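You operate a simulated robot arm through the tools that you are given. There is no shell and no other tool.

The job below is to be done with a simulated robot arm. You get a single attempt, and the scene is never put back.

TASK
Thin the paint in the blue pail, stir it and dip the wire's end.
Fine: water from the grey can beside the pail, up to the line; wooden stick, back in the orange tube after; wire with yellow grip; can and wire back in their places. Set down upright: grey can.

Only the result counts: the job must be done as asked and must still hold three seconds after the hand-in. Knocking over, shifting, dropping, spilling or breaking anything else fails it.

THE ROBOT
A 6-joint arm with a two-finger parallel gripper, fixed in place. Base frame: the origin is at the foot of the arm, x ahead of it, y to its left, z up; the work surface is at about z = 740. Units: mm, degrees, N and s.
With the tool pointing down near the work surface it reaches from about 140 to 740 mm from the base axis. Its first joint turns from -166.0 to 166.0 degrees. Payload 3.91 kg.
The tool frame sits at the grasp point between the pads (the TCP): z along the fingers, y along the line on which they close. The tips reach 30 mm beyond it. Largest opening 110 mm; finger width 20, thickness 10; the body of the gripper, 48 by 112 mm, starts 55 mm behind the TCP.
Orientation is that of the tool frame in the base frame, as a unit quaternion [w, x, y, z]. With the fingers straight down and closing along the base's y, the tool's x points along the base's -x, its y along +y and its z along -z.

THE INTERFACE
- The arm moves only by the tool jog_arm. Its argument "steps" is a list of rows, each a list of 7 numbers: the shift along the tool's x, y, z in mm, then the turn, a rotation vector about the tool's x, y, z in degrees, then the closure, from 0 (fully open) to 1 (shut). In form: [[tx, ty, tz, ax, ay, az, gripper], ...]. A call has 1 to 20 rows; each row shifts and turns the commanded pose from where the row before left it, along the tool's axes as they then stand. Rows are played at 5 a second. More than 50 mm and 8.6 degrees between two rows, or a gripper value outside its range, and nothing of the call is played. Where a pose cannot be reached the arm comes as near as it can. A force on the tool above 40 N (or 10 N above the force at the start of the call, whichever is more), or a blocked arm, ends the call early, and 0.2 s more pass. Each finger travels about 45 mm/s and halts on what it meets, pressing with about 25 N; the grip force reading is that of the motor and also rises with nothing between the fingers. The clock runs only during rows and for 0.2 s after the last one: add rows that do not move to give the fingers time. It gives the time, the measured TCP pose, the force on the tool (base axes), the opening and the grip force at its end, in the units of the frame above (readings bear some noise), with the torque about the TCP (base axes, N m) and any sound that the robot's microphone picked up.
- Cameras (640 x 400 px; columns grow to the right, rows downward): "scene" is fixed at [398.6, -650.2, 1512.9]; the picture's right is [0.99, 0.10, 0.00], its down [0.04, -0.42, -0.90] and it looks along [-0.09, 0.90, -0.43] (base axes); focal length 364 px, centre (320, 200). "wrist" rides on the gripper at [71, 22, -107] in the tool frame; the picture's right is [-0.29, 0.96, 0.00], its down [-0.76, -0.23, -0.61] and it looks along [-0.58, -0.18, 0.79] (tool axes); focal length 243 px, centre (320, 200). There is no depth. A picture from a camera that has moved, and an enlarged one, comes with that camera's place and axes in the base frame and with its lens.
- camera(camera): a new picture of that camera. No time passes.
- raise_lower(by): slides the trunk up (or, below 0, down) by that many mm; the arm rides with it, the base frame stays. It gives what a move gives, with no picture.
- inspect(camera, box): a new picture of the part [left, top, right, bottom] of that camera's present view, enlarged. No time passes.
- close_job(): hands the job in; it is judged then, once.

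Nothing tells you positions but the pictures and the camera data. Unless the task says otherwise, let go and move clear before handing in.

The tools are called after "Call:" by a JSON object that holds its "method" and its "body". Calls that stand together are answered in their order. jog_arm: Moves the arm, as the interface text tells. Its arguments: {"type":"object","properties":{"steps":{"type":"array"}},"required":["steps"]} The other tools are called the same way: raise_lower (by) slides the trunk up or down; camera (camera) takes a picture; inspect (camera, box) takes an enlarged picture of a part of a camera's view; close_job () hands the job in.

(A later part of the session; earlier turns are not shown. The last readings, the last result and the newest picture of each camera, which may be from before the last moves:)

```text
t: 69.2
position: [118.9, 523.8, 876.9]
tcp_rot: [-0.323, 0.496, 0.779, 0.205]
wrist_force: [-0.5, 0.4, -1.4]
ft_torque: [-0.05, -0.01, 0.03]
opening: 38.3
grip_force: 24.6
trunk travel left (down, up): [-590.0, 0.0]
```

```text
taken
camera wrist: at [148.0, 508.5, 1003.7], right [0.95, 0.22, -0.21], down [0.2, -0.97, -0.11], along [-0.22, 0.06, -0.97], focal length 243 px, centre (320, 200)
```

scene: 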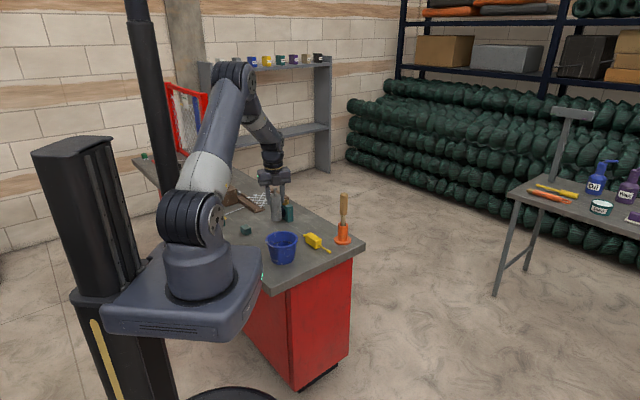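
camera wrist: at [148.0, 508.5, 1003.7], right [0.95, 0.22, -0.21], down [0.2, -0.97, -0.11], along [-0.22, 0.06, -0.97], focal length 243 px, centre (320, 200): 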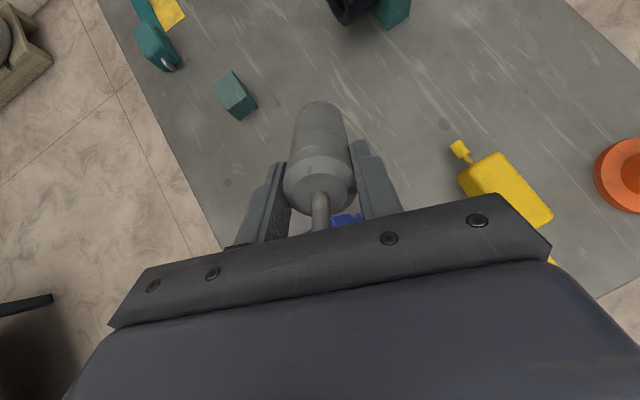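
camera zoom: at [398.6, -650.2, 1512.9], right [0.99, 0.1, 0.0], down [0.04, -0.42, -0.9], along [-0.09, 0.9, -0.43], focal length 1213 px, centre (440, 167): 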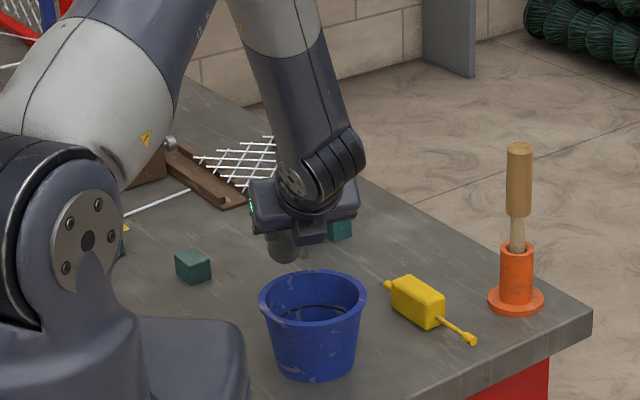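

Call:
{"method": "inspect", "body": {"camera": "scene", "box": [258, 205, 318, 265]}}

Call:
{"method": "inspect", "body": {"camera": "wrist", "box": [280, 90, 400, 240]}}

```text
6.67 times, centred on (288, 235) of scene
camera zoom: at [398.6, -650.2, 1512.9], right [0.99, 0.1, 0.0], down [0.04, -0.42, -0.9], along [-0.09, 0.9, -0.43], focal length 2426 px, centre (533, -33)
```

zoom: 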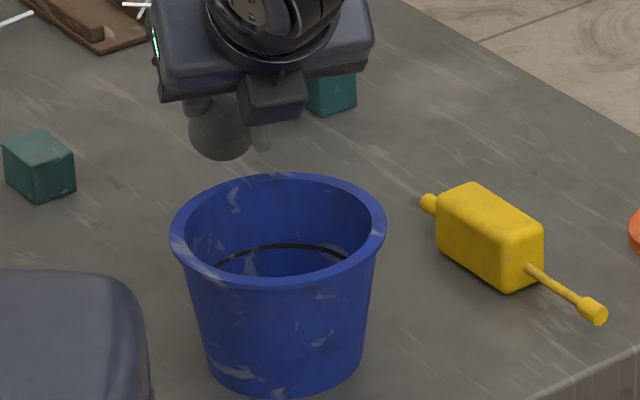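

```text
2.67 times, centred on (340, 165) of wrist
camera zoom: at [148.0, 508.5, 1003.7], right [0.95, 0.22, -0.21], down [0.2, -0.97, -0.11], along [-0.22, 0.06, -0.97], focal length 647 px, centre (267, 293)
```

zoom: 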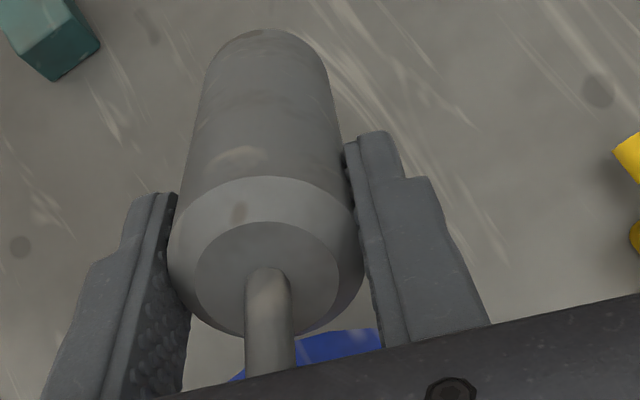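

The spout tip sits above the pail's centre, about 50 mm over the rim. I'll tilt further in small steps and watch the level after each.

Call:
{"method": "jog_arm", "body": {"steps": [[0, 0, 0, 0, 6, 0, 1], [0, 0, 0, 0, 0, 0, 1]]}}

Call:
{"method": "inspect", "body": {"camera": "scene", "box": [258, 205, 318, 265]}}

Call:
{"method": "jog_arm", "body": {"steps": [[0, 0, 0, 0, 6, 0, 1], [0, 0, 0, 0, 0, 0, 1]]}}

Call:
{"method": "inspect", "body": {"camera": "scene", "box": [258, 205, 318, 265]}}

```text
t: 69.8
position: [116.9, 523.9, 877.6]
tcp_rot: [-0.363, 0.485, 0.761, 0.231]
wrist_force: [0.2, -0.8, -2.2]
ft_torque: [-0.08, -0.01, 0.01]
opening: 38.6
grip_force: 25.5
trunk travel left (down, up): [-590.0, 0.0]
```

```text
6.67 times, centred on (288, 235) of scene
camera zoom: at [398.6, -650.2, 1512.9], right [0.99, 0.1, 0.0], down [0.04, -0.42, -0.9], along [-0.09, 0.9, -0.43], focal length 2426 px, centre (533, -33)
```

zoom: 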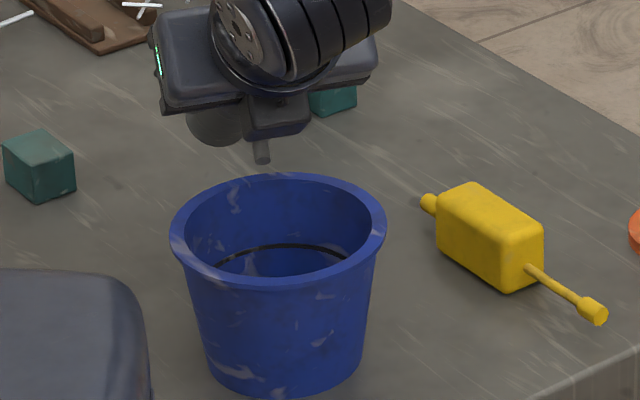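

```text
t: 70.4
position: [118.1, 523.1, 876.3]
tcp_rot: [-0.403, 0.471, 0.742, 0.255]
wrist_force: [0.3, -0.6, -2.2]
ft_torque: [-0.08, -0.02, 0.03]
opening: 38.4
grip_force: 25.1
trunk travel left (down, up): [-590.0, 0.0]
```

```text
6.67 times, centred on (288, 235) of scene
camera zoom: at [398.6, -650.2, 1512.9], right [0.99, 0.1, 0.0], down [0.04, -0.42, -0.9], along [-0.09, 0.9, -0.43], focal length 2426 px, centre (533, -33)
```

zoom: 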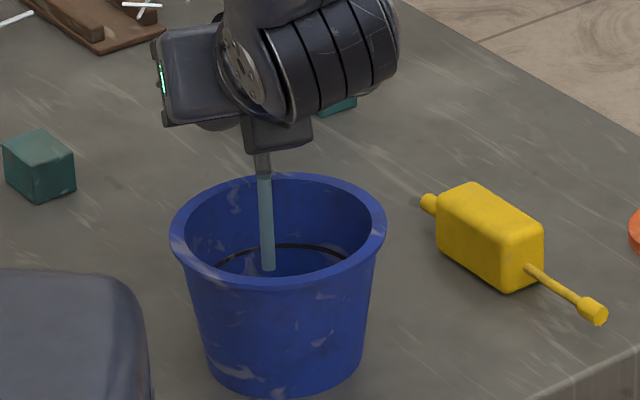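

Water is now running into the pail. I'll hold briefly and check how fast the level rises.

Call:
{"method": "jog_arm", "body": {"steps": [[0, 0, 0, 0, 0, 0, 1], [0, 0, 0, 0, 0, 0, 1]]}}

Call:
{"method": "inspect", "body": {"camera": "scene", "box": [264, 228, 304, 253]}}

```text
t: 71.0
position: [117.9, 523.7, 876.5]
tcp_rot: [-0.402, 0.472, 0.742, 0.255]
wrist_force: [0.2, -0.3, -2.6]
ft_torque: [-0.1, -0.06, 0.0]
opening: 38.4
grip_force: 24.5
trunk travel left (down, up): [-590.0, 0.0]
```

```text
16.00 times, centred on (284, 240) of scene
camera zoom: at [398.6, -650.2, 1512.9], right [0.99, 0.1, 0.0], down [0.04, -0.42, -0.9], along [-0.09, 0.9, -0.43], focal length 5822 px, centre (896, -448)
```

zoom: 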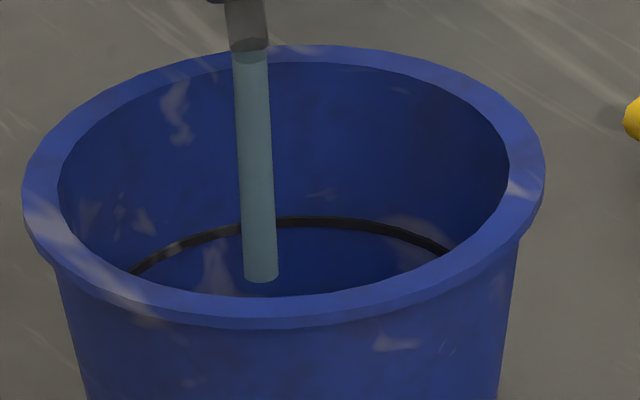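

Call:
{"method": "jog_arm", "body": {"steps": [[0, 0, 0, 0, 0, 0, 1], [0, 0, 0, 0, 0, 0, 1], [0, 0, 0, 0, 0, 0, 1]]}}

Call:
{"method": "inspect", "body": {"camera": "scene", "box": [264, 228, 304, 253]}}

```text
t: 71.8
position: [117.5, 523.8, 876.4]
tcp_rot: [-0.403, 0.472, 0.741, 0.256]
wrist_force: [-1.0, 1.0, -2.3]
ft_torque: [-0.08, -0.06, -0.04]
opening: 38.4
grip_force: 25.6
trunk travel left (down, up): [-590.0, 0.0]
```

```text
16.00 times, centred on (284, 240) of scene
camera zoom: at [398.6, -650.2, 1512.9], right [0.99, 0.1, 0.0], down [0.04, -0.42, -0.9], along [-0.09, 0.9, -0.43], focal length 5822 px, centre (896, -448)
```

zoom: 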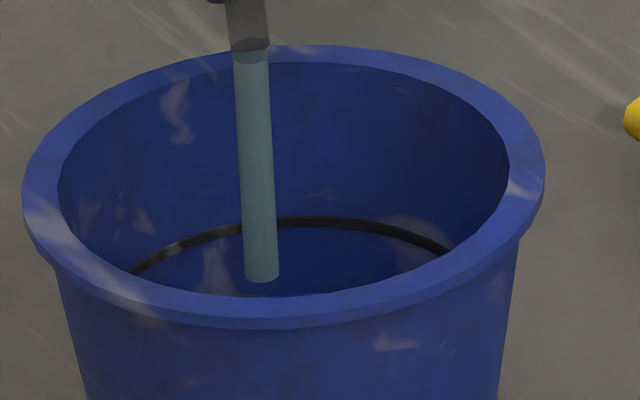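

Call:
{"method": "jog_arm", "body": {"steps": [[0, 0, 0, 0, 0, 0, 1], [0, 0, 0, 0, 0, 0, 1], [0, 0, 0, 0, 0, 0, 1], [0, 0, 0, 0, 0, 0, 1], [0, 0, 0, 0, 0, 0, 1]]}}

Call:
{"method": "inspect", "body": {"camera": "scene", "box": [264, 228, 304, 253]}}

Call:
{"method": "inspect", "body": {"camera": "scene", "box": [250, 205, 310, 265]}}

```text
t: 73.0
position: [118.5, 524.0, 876.8]
tcp_rot: [-0.402, 0.472, 0.741, 0.256]
wrist_force: [0.2, 0.1, -2.4]
ft_torque: [-0.07, 0.0, -0.02]
opening: 38.3
grip_force: 25.2
trunk travel left (down, up): [-590.0, 0.0]
```

```text
16.00 times, centred on (284, 240) of scene
camera zoom: at [398.6, -650.2, 1512.9], right [0.99, 0.1, 0.0], down [0.04, -0.42, -0.9], along [-0.09, 0.9, -0.43], focal length 5822 px, centre (896, -448)
```

zoom: 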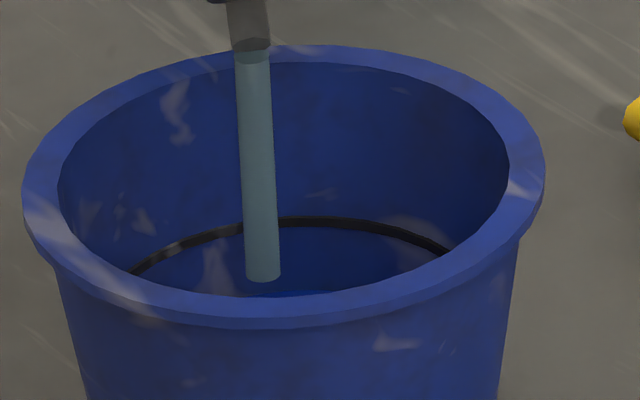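

```text
6.67 times, centred on (280, 235) of scene
camera zoom: at [398.6, -650.2, 1512.9], right [0.99, 0.1, 0.0], down [0.04, -0.42, -0.9], along [-0.09, 0.9, -0.43], focal length 2426 px, centre (587, -33)
```

zoom: 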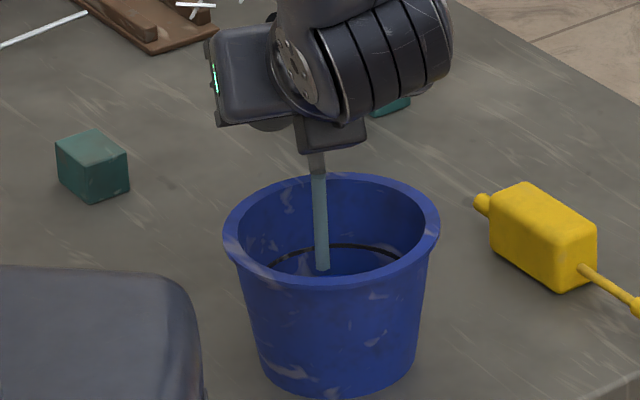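

A thin sliver of the liquid surface is just appearing, so the rise is slow. I'll keep pouring in short holds.

Call:
{"method": "jog_arm", "body": {"steps": [[0, 0, 0, 0, 0, 0, 1], [0, 0, 0, 0, 0, 0, 1], [0, 0, 0, 0, 0, 0, 1], [0, 0, 0, 0, 0, 0, 1], [0, 0, 0, 0, 0, 0, 1], [0, 0, 0, 0, 0, 0, 1], [0, 0, 0, 0, 0, 0, 1], [0, 0, 0, 0, 0, 0, 1]]}}

Call:
{"method": "inspect", "body": {"camera": "scene", "box": [264, 228, 304, 253]}}

```text
t: 74.8
position: [118.1, 523.8, 877.3]
tcp_rot: [-0.403, 0.472, 0.741, 0.256]
wrist_force: [-0.6, 0.2, -1.2]
ft_torque: [-0.06, -0.02, -0.01]
opening: 38.6
grip_force: 24.6
trunk travel left (down, up): [-590.0, 0.0]
```

```text
16.00 times, centred on (284, 240) of scene
camera zoom: at [398.6, -650.2, 1512.9], right [0.99, 0.1, 0.0], down [0.04, -0.42, -0.9], along [-0.09, 0.9, -0.43], focal length 5822 px, centre (896, -448)
```

zoom: 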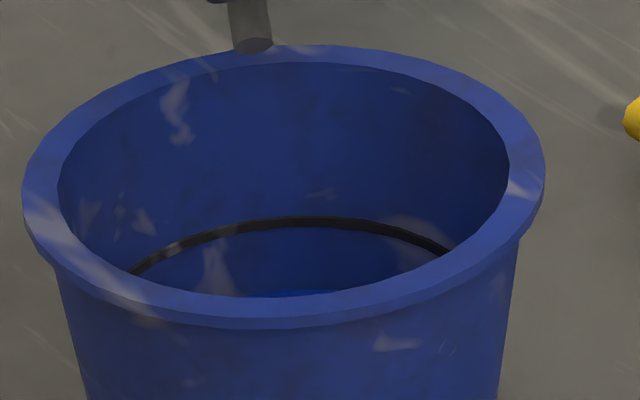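

The flow stopped at this angle, so I'll tilt 5° more.

Call:
{"method": "jog_arm", "body": {"steps": [[0, 0, 0, 0, 5, 0, 1], [0, 0, 0, 0, 0, 0, 1], [0, 0, 0, 0, 0, 0, 1]]}}

Call:
{"method": "inspect", "body": {"camera": "scene", "box": [264, 223, 304, 253]}}

Call:
{"method": "jog_arm", "body": {"steps": [[0, 0, 0, 0, 0, 0, 1], [0, 0, 0, 0, 0, 0, 1], [0, 0, 0, 0, 0, 0, 1], [0, 0, 0, 0, 0, 0, 1], [0, 0, 0, 0, 0, 0, 1]]}}

Call:
{"method": "inspect", "body": {"camera": "scene", "box": [264, 223, 304, 253]}}

```text
t: 75.6
position: [117.6, 522.6, 877.6]
tcp_rot: [-0.435, 0.46, 0.723, 0.276]
wrist_force: [0.3, 0.2, -2.4]
ft_torque: [-0.06, -0.04, -0.02]
opening: 38.6
grip_force: 25.5
trunk travel left (down, up): [-590.0, 0.0]
```

```text
13.33 times, centred on (284, 238) of scene
camera zoom: at [398.6, -650.2, 1512.9], right [0.99, 0.1, 0.0], down [0.04, -0.42, -0.9], along [-0.09, 0.9, -0.43], focal length 4852 px, centre (800, -307)
```

zoom: 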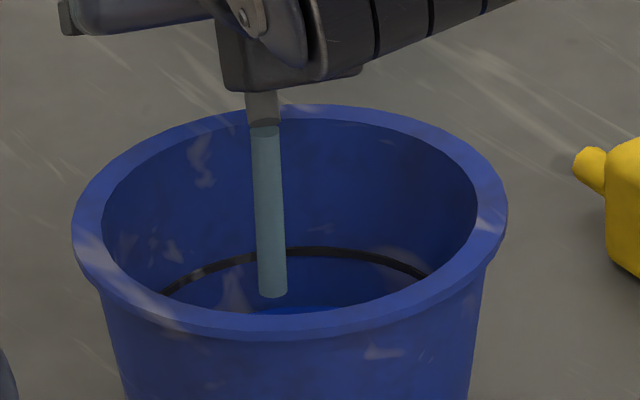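

```text
t: 76.8
position: [116.0, 523.4, 877.8]
tcp_rot: [-0.435, 0.46, 0.723, 0.277]
wrist_force: [0.1, -0.1, -1.2]
ft_torque: [-0.06, -0.08, 0.01]
opening: 38.5
grip_force: 25.1
trunk travel left (down, up): [-590.0, 0.0]
```

```text
13.33 times, centred on (284, 238) of scene
camera zoom: at [398.6, -650.2, 1512.9], right [0.99, 0.1, 0.0], down [0.04, -0.42, -0.9], along [-0.09, 0.9, -0.43], focal length 4852 px, centre (800, -307)
```

zoom: 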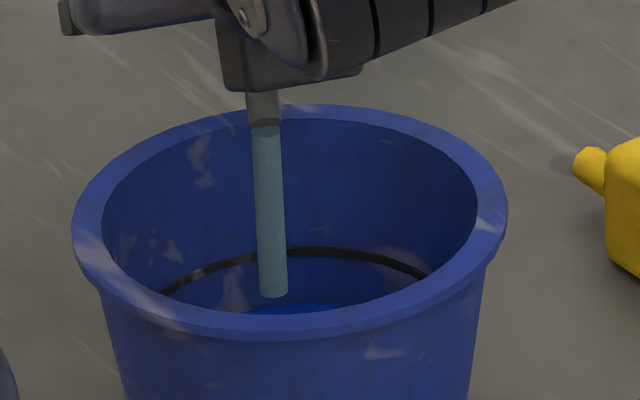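

Call:
{"method": "jog_arm", "body": {"steps": [[0, 0, 0, 0, 0, 0, 1], [0, 0, 0, 0, 0, 0, 1], [0, 0, 0, 0, 0, 0, 1], [0, 0, 0, 0, 0, 0, 1], [0, 0, 0, 0, 0, 0, 1], [0, 0, 0, 0, 0, 0, 1], [0, 0, 0, 0, 0, 0, 1], [0, 0, 0, 0, 0, 0, 1], [0, 0, 0, 0, 0, 0, 1], [0, 0, 0, 0, 0, 0, 1]]}}

Call:
{"method": "inspect", "body": {"camera": "scene", "box": [264, 223, 304, 253]}}

```text
t: 79.0
position: [117.5, 524.0, 876.8]
tcp_rot: [-0.435, 0.46, 0.723, 0.276]
wrist_force: [0.3, 0.0, -1.1]
ft_torque: [-0.08, -0.04, 0.0]
opening: 38.4
grip_force: 25.5
trunk travel left (down, up): [-590.0, 0.0]
```

```text
13.33 times, centred on (284, 238) of scene
camera zoom: at [398.6, -650.2, 1512.9], right [0.99, 0.1, 0.0], down [0.04, -0.42, -0.9], along [-0.09, 0.9, -0.43], focal length 4852 px, centre (800, -307)
```

zoom: 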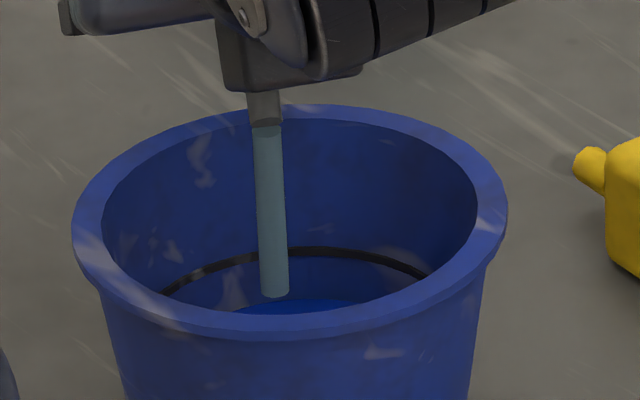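

The level is rising about 0.8 mm/s, with roughly 15 mm still to go. I'll tilt a little more and keep pouring.

Call:
{"method": "jog_arm", "body": {"steps": [[0, 0, 0, 0, 4, 0, 1], [0, 0, 0, 0, 0, 0, 1], [0, 0, 0, 0, 0, 0, 1], [0, 0, 0, 0, 0, 0, 1], [0, 0, 0, 0, 0, 0, 1], [0, 0, 0, 0, 0, 0, 1], [0, 0, 0, 0, 0, 0, 1], [0, 0, 0, 0, 0, 0, 1], [0, 0, 0, 0, 0, 0, 1]]}}

Call:
{"method": "inspect", "body": {"camera": "scene", "box": [264, 223, 304, 253]}}

```text
t: 81.0
position: [116.8, 524.2, 876.6]
tcp_rot: [-0.459, 0.451, 0.708, 0.292]
wrist_force: [-0.5, -0.3, -1.5]
ft_torque: [-0.06, 0.01, -0.03]
opening: 38.4
grip_force: 25.4
trunk travel left (down, up): [-590.0, 0.0]
```

```text
13.33 times, centred on (284, 238) of scene
camera zoom: at [398.6, -650.2, 1512.9], right [0.99, 0.1, 0.0], down [0.04, -0.42, -0.9], along [-0.09, 0.9, -0.43], focal length 4852 px, centre (800, -307)
```

zoom: 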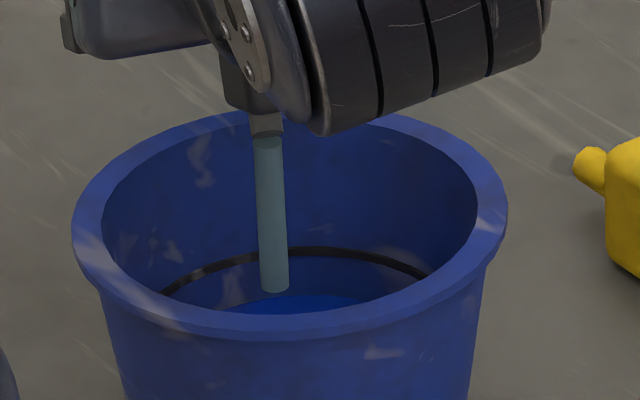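

Call:
{"method": "jog_arm", "body": {"steps": [[0, 0, 0, 0, 0, 0, 1], [0, 0, 0, 0, 0, 0, 1], [0, 0, 0, 0, 0, 0, 1], [0, 0, 0, 0, 0, 0, 1], [0, 0, 0, 0, 0, 0, 1], [0, 0, 0, 0, 0, 0, 1], [0, 0, 0, 0, 0, 0, 1], [0, 0, 0, 0, 0, 0, 1], [0, 0, 0, 0, 0, 0, 1], [0, 0, 0, 0, 0, 0, 1], [0, 0, 0, 0, 0, 0, 1], [0, 0, 0, 0, 0, 0, 1]]}}

Call:
{"method": "inspect", "body": {"camera": "scene", "box": [264, 223, 304, 253]}}

```text
t: 83.6
position: [117.3, 523.9, 876.8]
tcp_rot: [-0.46, 0.45, 0.708, 0.292]
wrist_force: [0.6, 0.0, -1.4]
ft_torque: [-0.11, -0.02, 0.0]
opening: 38.4
grip_force: 24.8
trunk travel left (down, up): [-590.0, 0.0]
```

```text
13.33 times, centred on (284, 238) of scene
camera zoom: at [398.6, -650.2, 1512.9], right [0.99, 0.1, 0.0], down [0.04, -0.42, -0.9], along [-0.09, 0.9, -0.43], focal length 4852 px, centre (800, -307)
```

zoom: 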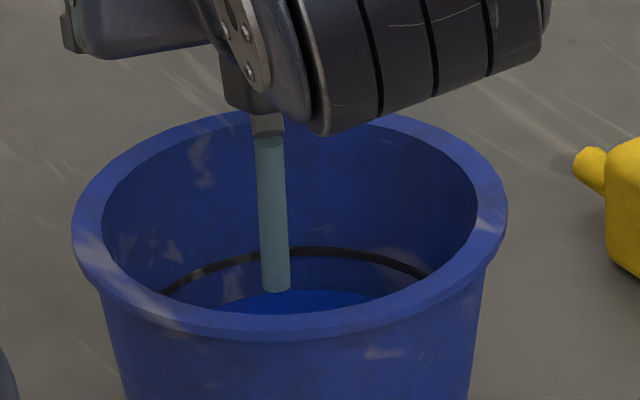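

Call:
{"method": "jog_arm", "body": {"steps": [[0, 0, 0, 0, 0, 0, 1], [0, 0, 0, 0, 0, 0, 1], [0, 0, 0, 0, 0, 0, 1], [0, 0, 0, 0, 0, 0, 1], [0, 0, 0, 0, 0, 0, 1], [0, 0, 0, 0, 0, 0, 1], [0, 0, 0, 0, 0, 0, 1], [0, 0, 0, 0, 0, 0, 1], [0, 0, 0, 0, 0, 0, 1], [0, 0, 0, 0, 0, 0, 1], [0, 0, 0, 0, 0, 0, 1], [0, 0, 0, 0, 0, 0, 1], [0, 0, 0, 0, 0, 0, 1], [0, 0, 0, 0, 0, 0, 1], [0, 0, 0, 0, 0, 0, 1]]}}

Call:
{"method": "inspect", "body": {"camera": "scene", "box": [264, 223, 304, 253]}}

```text
t: 86.8
position: [117.0, 524.2, 876.4]
tcp_rot: [-0.46, 0.45, 0.708, 0.291]
wrist_force: [0.4, 1.2, -1.6]
ft_torque: [-0.12, -0.06, 0.02]
opening: 38.2
grip_force: 25.0
trunk travel left (down, up): [-590.0, 0.0]
```

```text
13.33 times, centred on (284, 238) of scene
camera zoom: at [398.6, -650.2, 1512.9], right [0.99, 0.1, 0.0], down [0.04, -0.42, -0.9], along [-0.09, 0.9, -0.43], focal length 4852 px, centre (800, -307)
```

zoom: 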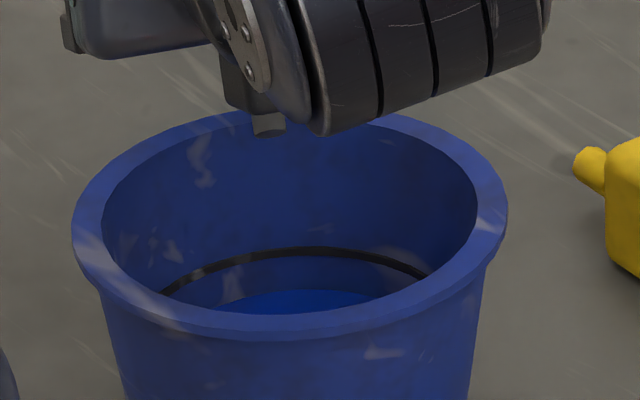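

Call:
{"method": "jog_arm", "body": {"steps": [[0, 0, 0, 0, 5, 0, 1], [0, 0, 0, 0, 0, 0, 1], [0, 0, 0, 0, 0, 0, 1], [0, 0, 0, 0, 0, 0, 1], [0, 0, 0, 0, 0, 0, 1], [0, 0, 0, 0, 0, 0, 1], [0, 0, 0, 0, 0, 0, 1], [0, 0, 0, 0, 0, 0, 1], [0, 0, 0, 0, 0, 0, 1], [0, 0, 0, 0, 0, 0, 1], [0, 0, 0, 0, 0, 0, 1]]}}

Call:
{"method": "inspect", "body": {"camera": "scene", "box": [264, 223, 304, 253]}}

```text
t: 89.2
position: [117.5, 523.3, 876.0]
tcp_rot: [-0.49, 0.437, 0.687, 0.312]
wrist_force: [0.4, -0.4, -1.8]
ft_torque: [-0.07, -0.06, 0.03]
opening: 38.0
grip_force: 25.0
trunk travel left (down, up): [-590.0, 0.0]
```

```text
13.33 times, centred on (284, 238) of scene
camera zoom: at [398.6, -650.2, 1512.9], right [0.99, 0.1, 0.0], down [0.04, -0.42, -0.9], along [-0.09, 0.9, -0.43], focal length 4852 px, centre (800, -307)
```

zoom: 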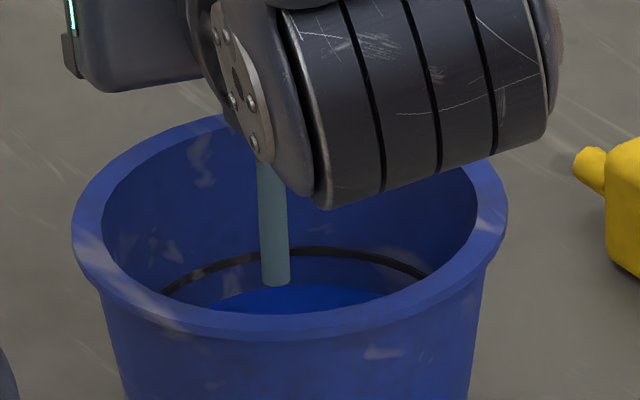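

The wrist is starting to hide the pail, so I'll raise the can 40 mm while it pours to keep the level in view.

Call:
{"method": "jog_arm", "body": {"steps": [[18.9, 0, -6.5, 0, 0, 0, 1], [18.9, 0, -6.5, 0, 0, 0, 1], [0, 0, 0, 0, 0, 0, 1], [0, 0, 0, 0, 0, 0, 1], [0, 0, 0, 0, 0, 0, 1], [0, 0, 0, 0, 0, 0, 1], [0, 0, 0, 0, 0, 0, 1], [0, 0, 0, 0, 0, 0, 1]]}}

Call:
{"method": "inspect", "body": {"camera": "scene", "box": [264, 223, 304, 253]}}

Call:
{"method": "inspect", "body": {"camera": "scene", "box": [230, 170, 330, 270]}}

```text
t: 91.0
position: [119.0, 525.7, 915.4]
tcp_rot: [-0.49, 0.438, 0.686, 0.312]
wrist_force: [0.5, -0.1, -1.3]
ft_torque: [-0.03, -0.04, 0.01]
opening: 37.9
grip_force: 24.8
trunk travel left (down, up): [-590.0, 0.0]
```

```text
13.33 times, centred on (284, 238) of scene
camera zoom: at [398.6, -650.2, 1512.9], right [0.99, 0.1, 0.0], down [0.04, -0.42, -0.9], along [-0.09, 0.9, -0.43], focal length 4852 px, centre (800, -307)
```

zoom: 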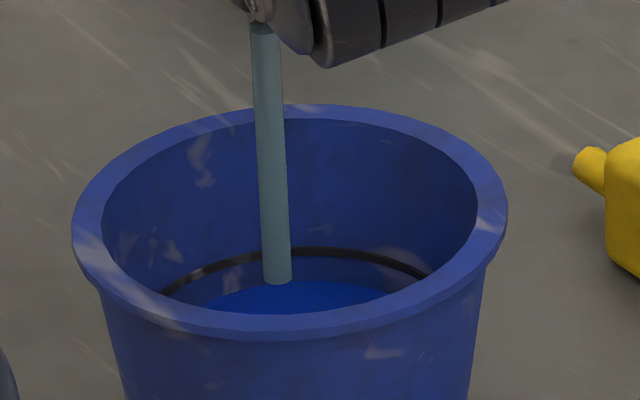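

```text
4.00 times, centred on (280, 220) of scene
camera zoom: at [398.6, -650.2, 1512.9], right [0.99, 0.1, 0.0], down [0.04, -0.42, -0.9], along [-0.09, 0.9, -0.43], focal length 1456 px, centre (480, 120)
```

zoom: 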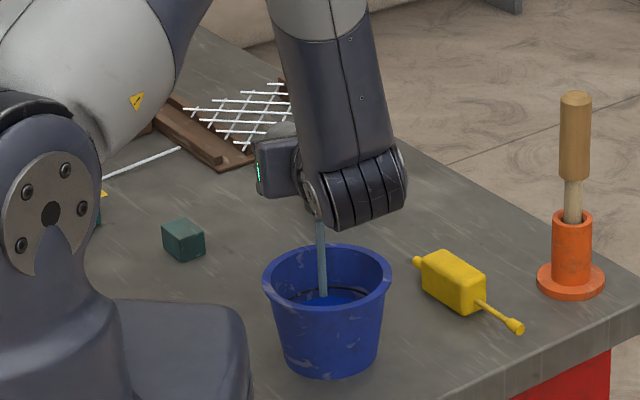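

The gripper opening has drifted down slightly (38.7 → 37.9 mm), so I'll check that the can isn't slipping.

Call:
{"method": "inspect", "body": {"camera": "wrist", "box": [240, 80, 420, 250]}}

Call:
{"method": "jog_arm", "body": {"steps": [[0, 0, 0, 0, 0, 0, 1], [0, 0, 0, 0, 0, 0, 1], [0, 0, 0, 0, 0, 0, 1], [0, 0, 0, 0, 0, 0, 1], [0, 0, 0, 0, 0, 0, 1], [0, 0, 0, 0, 0, 0, 1], [0, 0, 0, 0, 0, 0, 1], [0, 0, 0, 0, 0, 0, 1]]}}

Call:
{"method": "inspect", "body": {"camera": "scene", "box": [264, 223, 304, 253]}}

Call:
{"method": "inspect", "body": {"camera": "wrist", "box": [240, 80, 420, 250]}}

```text
2.35 times, centred on (330, 165) of wrist
camera zoom: at [170.5, 462.1, 1017.7], right [0.91, 0.32, -0.28], down [0.14, -0.84, -0.52], along [-0.4, 0.43, -0.81], focal length 571 px, centre (296, 282)
```

zoom: 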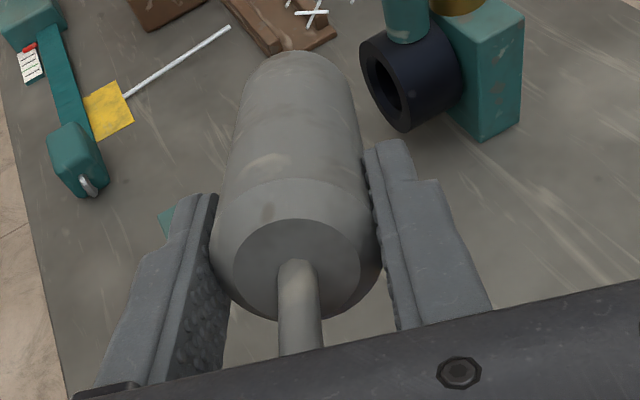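

```text
t: 92.8
position: [117.5, 524.3, 915.3]
tcp_rot: [-0.49, 0.438, 0.686, 0.313]
wrist_force: [0.8, -0.8, -1.3]
ft_torque: [-0.06, -0.06, 0.02]
opening: 37.9
grip_force: 25.1
trunk travel left (down, up): [-590.0, 0.0]
```

```text
13.33 times, centred on (284, 238) of scene
camera zoom: at [398.6, -650.2, 1512.9], right [0.99, 0.1, 0.0], down [0.04, -0.42, -0.9], along [-0.09, 0.9, -0.43], focal length 4852 px, centre (800, -307)
```

zoom: 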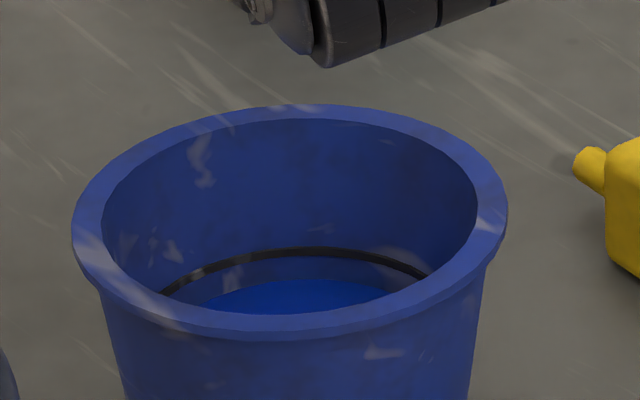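

```text
2.35 times, centred on (330, 165) of wrist
camera zoom: at [170.5, 462.1, 1017.8], right [0.91, 0.32, -0.28], down [0.14, -0.84, -0.52], along [-0.4, 0.43, -0.81], focal length 571 px, centre (296, 282)
```

zoom: 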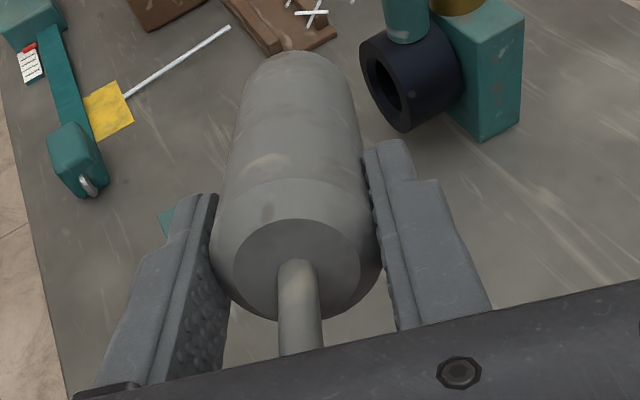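

The can is steady. The flow stopped again with about 8 mm left, so I'll tilt further in steps, shifting slightly so the spout stays centred.

Call:
{"method": "jog_arm", "body": {"steps": [[0, 0, -6, 0, 6, 0, 1], [0, 0, 0, 0, 0, 0, 1], [0, 0, 0, 0, 0, 0, 1], [0, 0, 0, 0, 0, 0, 1], [0, 0, 0, 0, 0, 0, 1], [0, 0, 0, 0, 0, 0, 1], [0, 0, 0, 0, 0, 0, 1], [0, 0, 0, 0, 0, 0, 1], [0, 0, 0, 0, 0, 0, 1], [0, 0, 0, 0, 0, 0, 1]]}}

Call:
{"method": "inspect", "body": {"camera": "scene", "box": [264, 223, 304, 253]}}

```text
t: 95.0
position: [120.3, 520.1, 916.4]
tcp_rot: [-0.526, 0.42, 0.66, 0.334]
wrist_force: [-1.4, 0.6, -1.3]
ft_torque: [-0.07, -0.03, 0.02]
opening: 38.2
grip_force: 25.0
trunk travel left (down, up): [-590.0, 0.0]
```

```text
13.33 times, centred on (284, 238) of scene
camera zoom: at [398.6, -650.2, 1512.9], right [0.99, 0.1, 0.0], down [0.04, -0.42, -0.9], along [-0.09, 0.9, -0.43], focal length 4852 px, centre (800, -307)
```

zoom: 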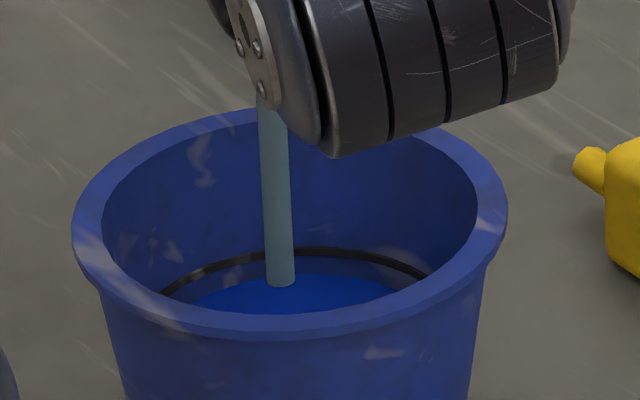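

Call:
{"method": "jog_arm", "body": {"steps": [[19.4, 0, -4.5, 0, 0, 0, 1], [19.4, 0, -4.5, 0, 0, 0, 1], [0, 0, 0, 0, 0, 0, 1], [0, 0, 0, 0, 0, 0, 1], [0, 0, 0, 0, 0, 0, 1], [0, 0, 0, 0, 0, 0, 1], [0, 0, 0, 0, 0, 0, 1], [0, 0, 0, 0, 0, 0, 1], [0, 0, 0, 0, 0, 0, 1]]}}

Call:
{"method": "inspect", "body": {"camera": "scene", "box": [264, 223, 304, 253]}}

```text
t: 97.0
position: [119.1, 519.0, 957.7]
tcp_rot: [-0.525, 0.421, 0.66, 0.334]
wrist_force: [0.2, 0.1, -3.3]
ft_torque: [-0.12, -0.03, 0.03]
opening: 38.2
grip_force: 24.7
trunk travel left (down, up): [-590.0, 0.0]
```

```text
13.33 times, centred on (284, 238) of scene
camera zoom: at [398.6, -650.2, 1512.9], right [0.99, 0.1, 0.0], down [0.04, -0.42, -0.9], along [-0.09, 0.9, -0.43], focal length 4852 px, centre (800, -307)
```

zoom: 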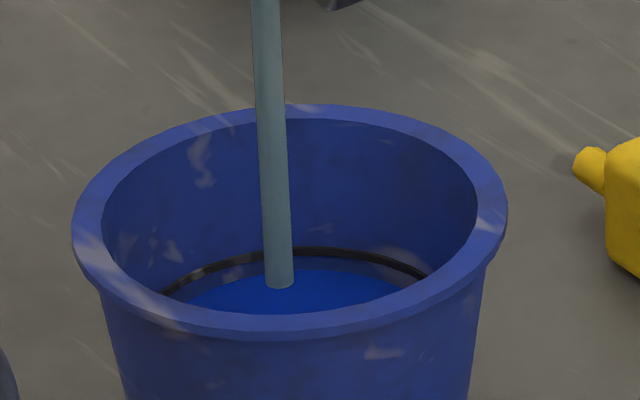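

Call:
{"method": "jog_arm", "body": {"steps": [[0, 0, 0, 0, 0, 0, 1], [0, 0, 0, 0, 0, 0, 1], [0, 0, 0, 0, 0, 0, 1], [0, 0, 0, 0, 0, 0, 1], [0, 0, 0, 0, 0, 0, 1], [0, 0, 0, 0, 0, 0, 1]]}}

Call:
{"method": "inspect", "body": {"camera": "scene", "box": [269, 233, 299, 253]}}

```text
t: 98.4
position: [119.8, 517.7, 957.5]
tcp_rot: [-0.526, 0.42, 0.66, 0.334]
wrist_force: [0.2, 0.0, -2.0]
ft_torque: [-0.1, -0.02, -0.01]
opening: 37.8
grip_force: 25.1
trunk travel left (down, up): [-590.0, 0.0]
```

```text
16.00 times, centred on (284, 243) of scene
camera zoom: at [398.6, -650.2, 1512.9], right [0.99, 0.1, 0.0], down [0.04, -0.42, -0.9], along [-0.09, 0.9, -0.43], focal length 5822 px, centre (896, -488)
```

zoom: 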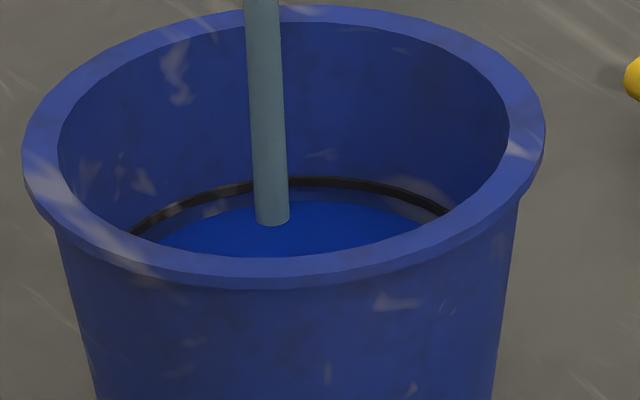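

Call:
{"method": "jog_arm", "body": {"steps": [[0, 0, 0, 0, 0, 0, 1], [0, 0, 0, 0, 0, 0, 1], [0, 0, 0, 0, 0, 0, 1], [0, 0, 0, 0, 0, 0, 1], [0, 0, 0, 0, 0, 0, 1]]}}

Call:
{"method": "inspect", "body": {"camera": "scene", "box": [269, 233, 299, 253]}}

```text
t: 99.6
position: [119.8, 519.1, 957.7]
tcp_rot: [-0.526, 0.42, 0.661, 0.333]
wrist_force: [-0.5, -0.2, -1.5]
ft_torque: [-0.11, -0.04, -0.04]
opening: 37.7
grip_force: 25.7
trunk travel left (down, up): [-590.0, 0.0]
```

```text
16.00 times, centred on (284, 243) of scene
camera zoom: at [398.6, -650.2, 1512.9], right [0.99, 0.1, 0.0], down [0.04, -0.42, -0.9], along [-0.09, 0.9, -0.43], focal length 5822 px, centre (896, -488)
```

zoom: 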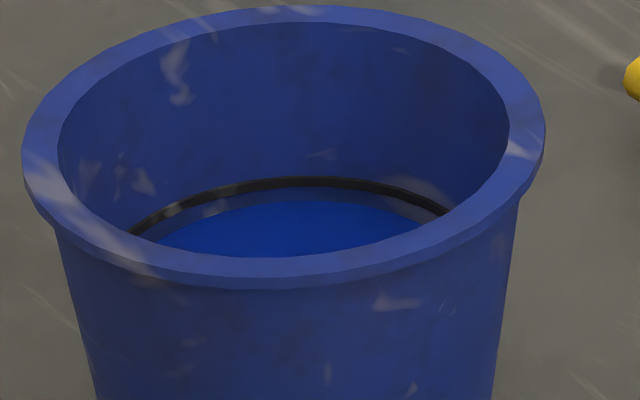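

About 4 mm remain to the middle of the line. I'll tilt a bit more and watch closely.

Call:
{"method": "jog_arm", "body": {"steps": [[0, 0, -3, 0, 4, 0, 1], [0, 0, 0, 0, 0, 0, 1], [0, 0, 0, 0, 0, 0, 1], [0, 0, 0, 0, 0, 0, 1]]}}

Call:
{"method": "inspect", "body": {"camera": "scene", "box": [269, 233, 299, 253]}}

Call:
{"method": "jog_arm", "body": {"steps": [[0, 0, 0, 0, 0, 0, 1], [0, 0, 0, 0, 0, 0, 1], [0, 0, 0, 0, 0, 0, 1], [0, 0, 0, 0, 0, 0, 1]]}}

Call:
{"method": "inspect", "body": {"camera": "scene", "box": [269, 233, 299, 253]}}

```text
t: 100.6
position: [120.2, 515.9, 957.2]
tcp_rot: [-0.548, 0.408, 0.642, 0.348]
wrist_force: [-0.1, -0.6, -1.6]
ft_torque: [-0.09, -0.05, 0.02]
opening: 37.7
grip_force: 25.3
trunk travel left (down, up): [-590.0, 0.0]
```

```text
16.00 times, centred on (284, 243) of scene
camera zoom: at [398.6, -650.2, 1512.9], right [0.99, 0.1, 0.0], down [0.04, -0.42, -0.9], along [-0.09, 0.9, -0.43], focal length 5822 px, centre (896, -488)
```

zoom: 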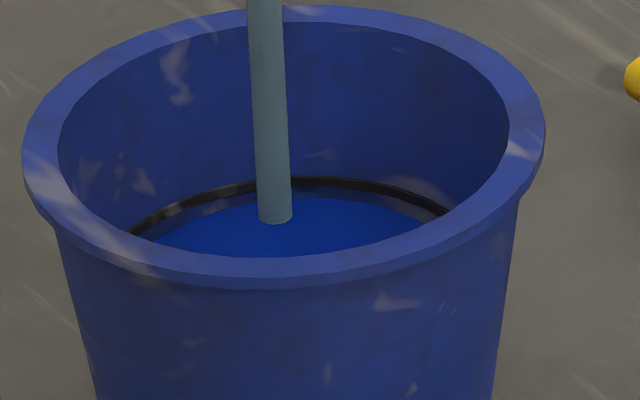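

```text
t: 101.6
position: [120.5, 516.4, 957.9]
tcp_rot: [-0.548, 0.408, 0.641, 0.348]
wrist_force: [-1.3, 0.3, -1.2]
ft_torque: [-0.05, -0.04, 0.02]
opening: 37.6
grip_force: 25.5
trunk travel left (down, up): [-590.0, 0.0]
```

```text
16.00 times, centred on (284, 243) of scene
camera zoom: at [398.6, -650.2, 1512.9], right [0.99, 0.1, 0.0], down [0.04, -0.42, -0.9], along [-0.09, 0.9, -0.43], focal length 5822 px, centre (896, -488)
```

zoom: 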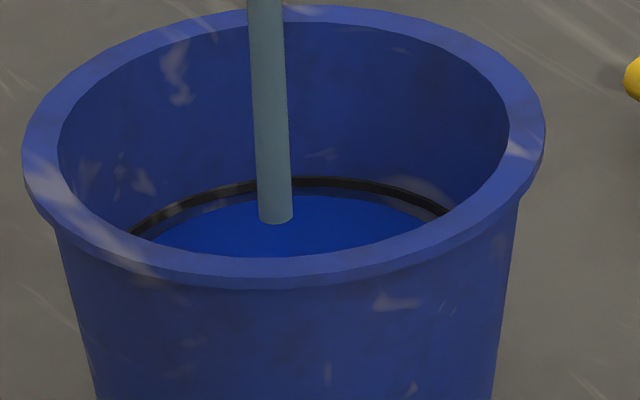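

Call:
{"method": "jog_arm", "body": {"steps": [[0, 0, 0, 0, 0, 0, 1], [0, 0, 0, 0, 0, 0, 1], [0, 0, 0, 0, 0, 0, 1], [0, 0, 0, 0, 0, 0, 1]]}}

Call:
{"method": "inspect", "body": {"camera": "scene", "box": [269, 233, 299, 253]}}

```text
t: 102.6
position: [120.7, 515.9, 958.2]
tcp_rot: [-0.548, 0.408, 0.642, 0.348]
wrist_force: [-1.3, 0.1, -2.1]
ft_torque: [-0.07, -0.02, -0.01]
opening: 37.8
grip_force: 25.5
trunk travel left (down, up): [-590.0, 0.0]
```

```text
16.00 times, centred on (284, 243) of scene
camera zoom: at [398.6, -650.2, 1512.9], right [0.99, 0.1, 0.0], down [0.04, -0.42, -0.9], along [-0.09, 0.9, -0.43], focal length 5822 px, centre (896, -488)
```

zoom: 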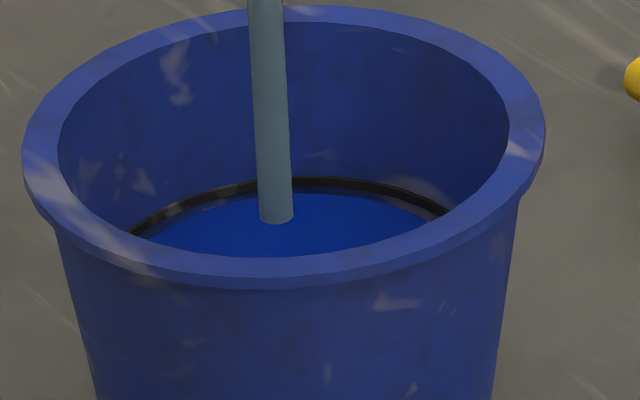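

Call:
{"method": "jog_arm", "body": {"steps": [[0, 0, 0, 0, 0, 0, 1], [0, 0, 0, 0, 0, 0, 1], [0, 0, 0, 0, 0, 0, 1], [0, 0, 0, 0, 0, 0, 1]]}}

Call:
{"method": "inspect", "body": {"camera": "scene", "box": [274, 237, 298, 253]}}

```text
t: 103.6
position: [120.4, 516.5, 958.4]
tcp_rot: [-0.548, 0.408, 0.642, 0.348]
wrist_force: [-0.6, 0.6, -1.8]
ft_torque: [-0.1, 0.0, -0.03]
opening: 37.8
grip_force: 26.0
trunk travel left (down, up): [-590.0, 0.0]
```

```text
16.00 times, centred on (286, 245) of scene
camera zoom: at [398.6, -650.2, 1512.9], right [0.99, 0.1, 0.0], down [0.04, -0.42, -0.9], along [-0.09, 0.9, -0.43], focal length 5822 px, centre (864, -520)
```

zoom: 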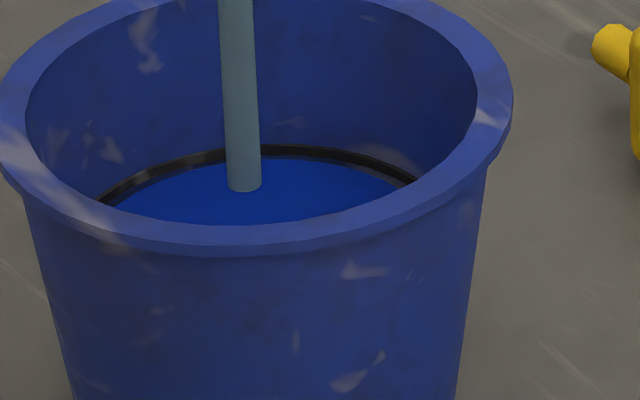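

The surface just meets the lower edge of the line. A little more will reach its middle.

Call:
{"method": "jog_arm", "body": {"steps": [[0, 0, 0, 0, 0, 0, 1], [0, 0, 0, 0, 0, 0, 1], [0, 0, 0, 0, 0, 0, 1]]}}

Call:
{"method": "inspect", "body": {"camera": "scene", "box": [274, 237, 298, 253]}}

```text
t: 104.4
position: [121.4, 516.3, 959.3]
tcp_rot: [-0.548, 0.408, 0.642, 0.348]
wrist_force: [-0.5, -0.4, -0.9]
ft_torque: [-0.06, -0.06, 0.0]
opening: 37.9
grip_force: 25.2
trunk travel left (down, up): [-590.0, 0.0]
```

```text
16.00 times, centred on (286, 245) of scene
camera zoom: at [398.6, -650.2, 1512.9], right [0.99, 0.1, 0.0], down [0.04, -0.42, -0.9], along [-0.09, 0.9, -0.43], focal length 5822 px, centre (864, -520)
```

zoom: 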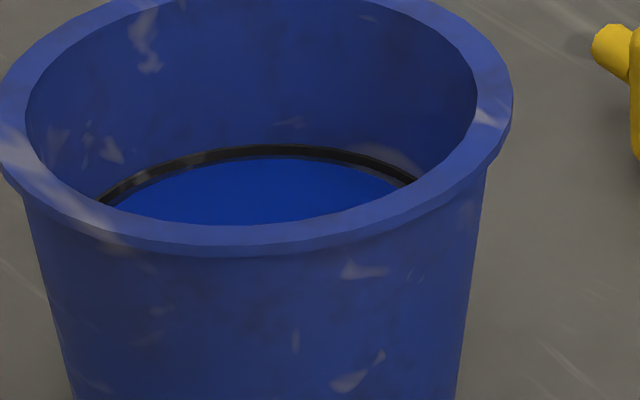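

The flow stopped with the level at the line's lower edge. I'll add 2° for a last small amount.

Call:
{"method": "jog_arm", "body": {"steps": [[0, 0, 0, 0, 2, 0, 1], [0, 0, 0, 0, 0, 0, 1], [0, 0, 0, 0, 0, 0, 1], [0, 0, 0, 0, 0, 0, 1]]}}

Call:
{"method": "inspect", "body": {"camera": "scene", "box": [274, 237, 298, 253]}}

```text
t: 105.4
position: [120.0, 516.7, 958.4]
tcp_rot: [-0.559, 0.402, 0.632, 0.356]
wrist_force: [0.0, -0.6, -1.4]
ft_torque: [-0.1, -0.06, -0.05]
opening: 37.7
grip_force: 25.0
trunk travel left (down, up): [-590.0, 0.0]
```

```text
16.00 times, centred on (286, 245) of scene
camera zoom: at [398.6, -650.2, 1512.9], right [0.99, 0.1, 0.0], down [0.04, -0.42, -0.9], along [-0.09, 0.9, -0.43], focal length 5822 px, centre (864, -520)
```

zoom: 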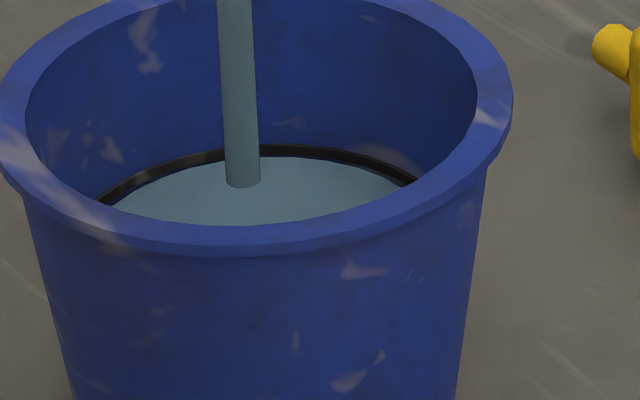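

The surface has changed colour to watery grey right at the line, so the fill is done. I'll tilt back at once.

Call:
{"method": "jog_arm", "body": {"steps": [[0, 0, 0, 0, -8.5, 0, 1], [0, 0, 0, 0, -8.5, 0, 1], [0, 0, 0, 0, -8.5, 0, 1], [0, 0, 0, 0, -8.5, 0, 1], [0, 0, 0, 0, -8.5, 0, 1], [0, 0, 0, 0, 0, 0, 1]]}}

Call:
{"method": "inspect", "body": {"camera": "scene", "box": [274, 237, 298, 253]}}

Call:
{"method": "inspect", "body": {"camera": "scene", "box": [220, 150, 348, 270]}}

```text
t: 106.8
position: [121.8, 517.5, 958.7]
tcp_rot: [-0.291, 0.505, 0.791, 0.185]
wrist_force: [-0.1, 0.7, -1.7]
ft_torque: [-0.05, -0.06, -0.03]
opening: 37.8
grip_force: 24.6
trunk travel left (down, up): [-590.0, 0.0]
```

```text
16.00 times, centred on (286, 245) of scene
camera zoom: at [398.6, -650.2, 1512.9], right [0.99, 0.1, 0.0], down [0.04, -0.42, -0.9], along [-0.09, 0.9, -0.43], focal length 5822 px, centre (864, -520)
```

zoom: 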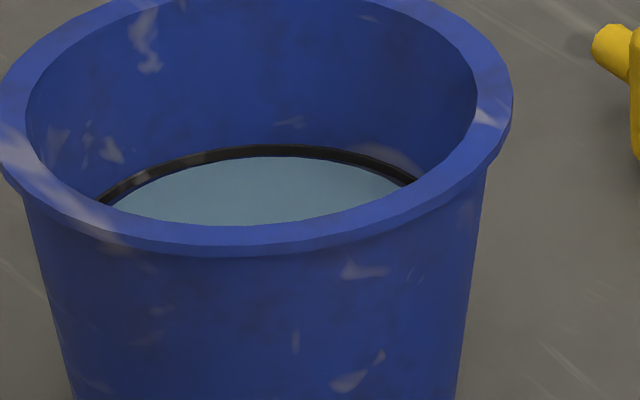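

```text
3.33 times, centred on (284, 210) of scene
camera zoom: at [398.6, -650.2, 1512.9], right [0.99, 0.1, 0.0], down [0.04, -0.42, -0.9], along [-0.09, 0.9, -0.43], focal length 1213 px, centre (440, 167)
```

zoom: 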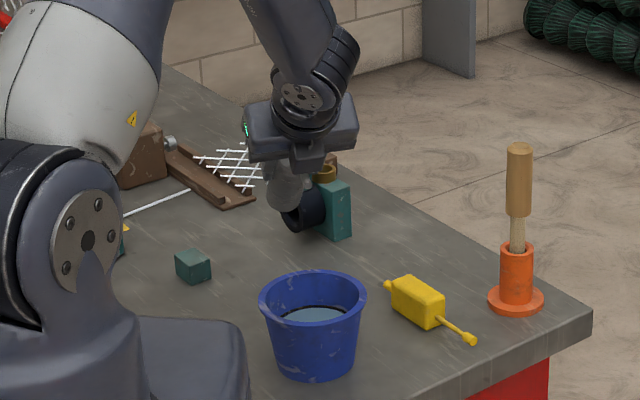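

The level sits at the line. Next I'll bring the can fully upright and carry it back over its place.

Call:
{"method": "jog_arm", "body": {"steps": [[0, 0, 0, 0, -8.06, 0, 1], [0, 0, 0, 0, -8.06, 0, 1], [0, 0, 0, 0, -8.06, 0, 1], [0, 0, 0, 0, -8.06, 0, 1], [0, 0, 0, 0, -8.06, 0, 1], [0, 0, 0, 0, 0, -7, 1], [0, 0, 0, 0, 0, -7, 1], [0, 0, 0, 0, 0, -7, 1], [0, 0, 0, 0, 0, -7, 1], [0, 0, 0, 0, 0, 0, 1]]}}

Call:
{"method": "camera", "body": {"camera": "wrist"}}

Call:
{"method": "inspect", "body": {"camera": "scene", "box": [220, 130, 348, 270]}}

```text
t: 109.0
position: [122.0, 515.9, 957.9]
tcp_rot: [-0.001, 0.317, 0.948, 0.001]
wrist_force: [0.1, 0.2, -1.6]
ft_torque: [-0.01, 0.01, 0.01]
opening: 37.7
grip_force: 25.1
trunk travel left (down, up): [-590.0, 0.0]
```

```text
taken
camera wrist: at [77.7, 575.1, 1066.1], right [0.81, 0.59, 0.0], down [0.47, -0.64, 0.61], along [0.36, -0.49, -0.8], focal length 243 px, centre (320, 200)
```

wrist: 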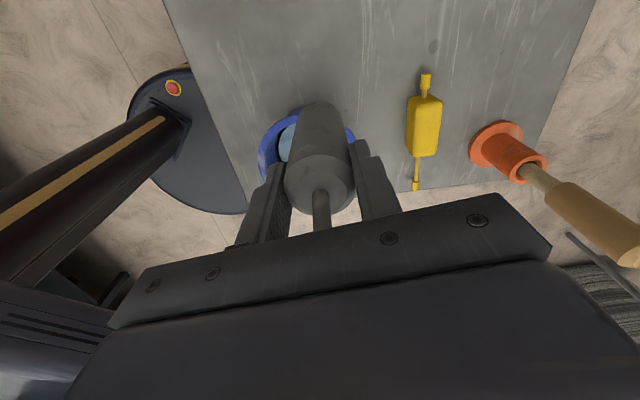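

```text
2.86 times, centred on (284, 200) of scene
camera zoom: at [398.6, -650.2, 1512.9], right [0.99, 0.1, 0.0], down [0.04, -0.42, -0.9], along [-0.09, 0.9, -0.43], focal length 1040 px, centre (423, 200)
```

zoom: 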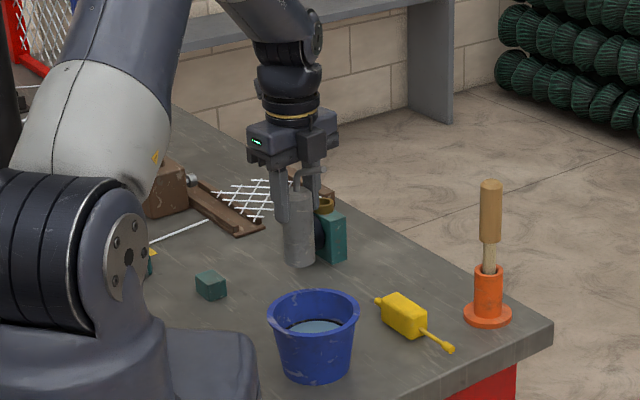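

Call:
{"method": "jog_arm", "body": {"steps": [[30.3, 34.8, 0, 0, 0, 0, 1], [30.3, 34.8, 0, 0, 0, 0, 1], [30.3, 34.8, 0, 0, 0, 0, 1], [0, 0, 40, 0, 0, 0, 1], [0, 0, 40, 0, 0, 0, 1], [0, 0, 0, 0, 0, 0, 1]]}}

Call:
{"method": "inspect", "body": {"camera": "wrist", "box": [240, 80, 420, 250]}}

Call:
{"method": "inspect", "body": {"camera": "scene", "box": [240, 160, 320, 240]}}

```text
t: 110.4
position: [111.3, 655.7, 880.2]
tcp_rot: [-0.001, 0.316, 0.949, 0.0]
wrist_force: [0.3, 0.6, -2.3]
ft_torque: [-0.03, 0.01, -0.01]
opening: 37.7
grip_force: 25.0
trunk travel left (down, up): [-590.0, 0.0]
```

```text
2.35 times, centred on (330, 165) of wrist
camera zoom: at [67.5, 714.2, 987.8], right [0.81, 0.59, 0.0], down [0.47, -0.64, 0.61], along [0.36, -0.49, -0.8], focal length 571 px, centre (296, 282)
```

zoom: 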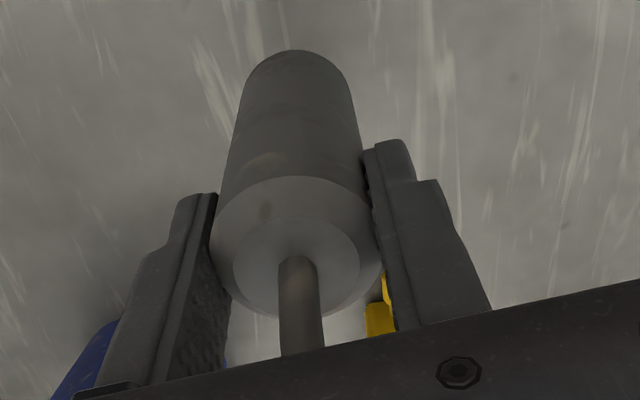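

```text
5.00 times, centred on (280, 200) of scene
camera zoom: at [398.6, -650.2, 1512.9], right [0.99, 0.1, 0.0], down [0.04, -0.42, -0.9], along [-0.09, 0.9, -0.43], focal length 1819 px, centre (520, 200)
```

zoom: 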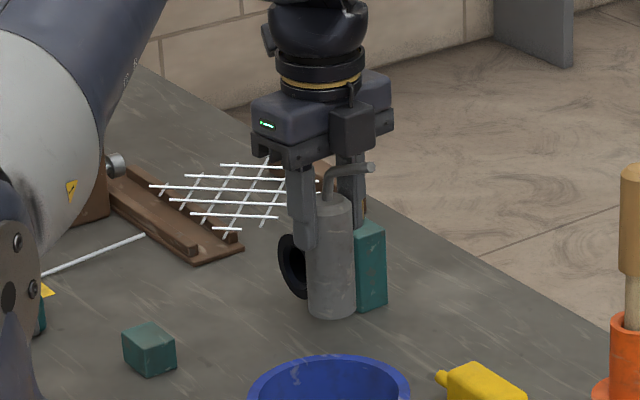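

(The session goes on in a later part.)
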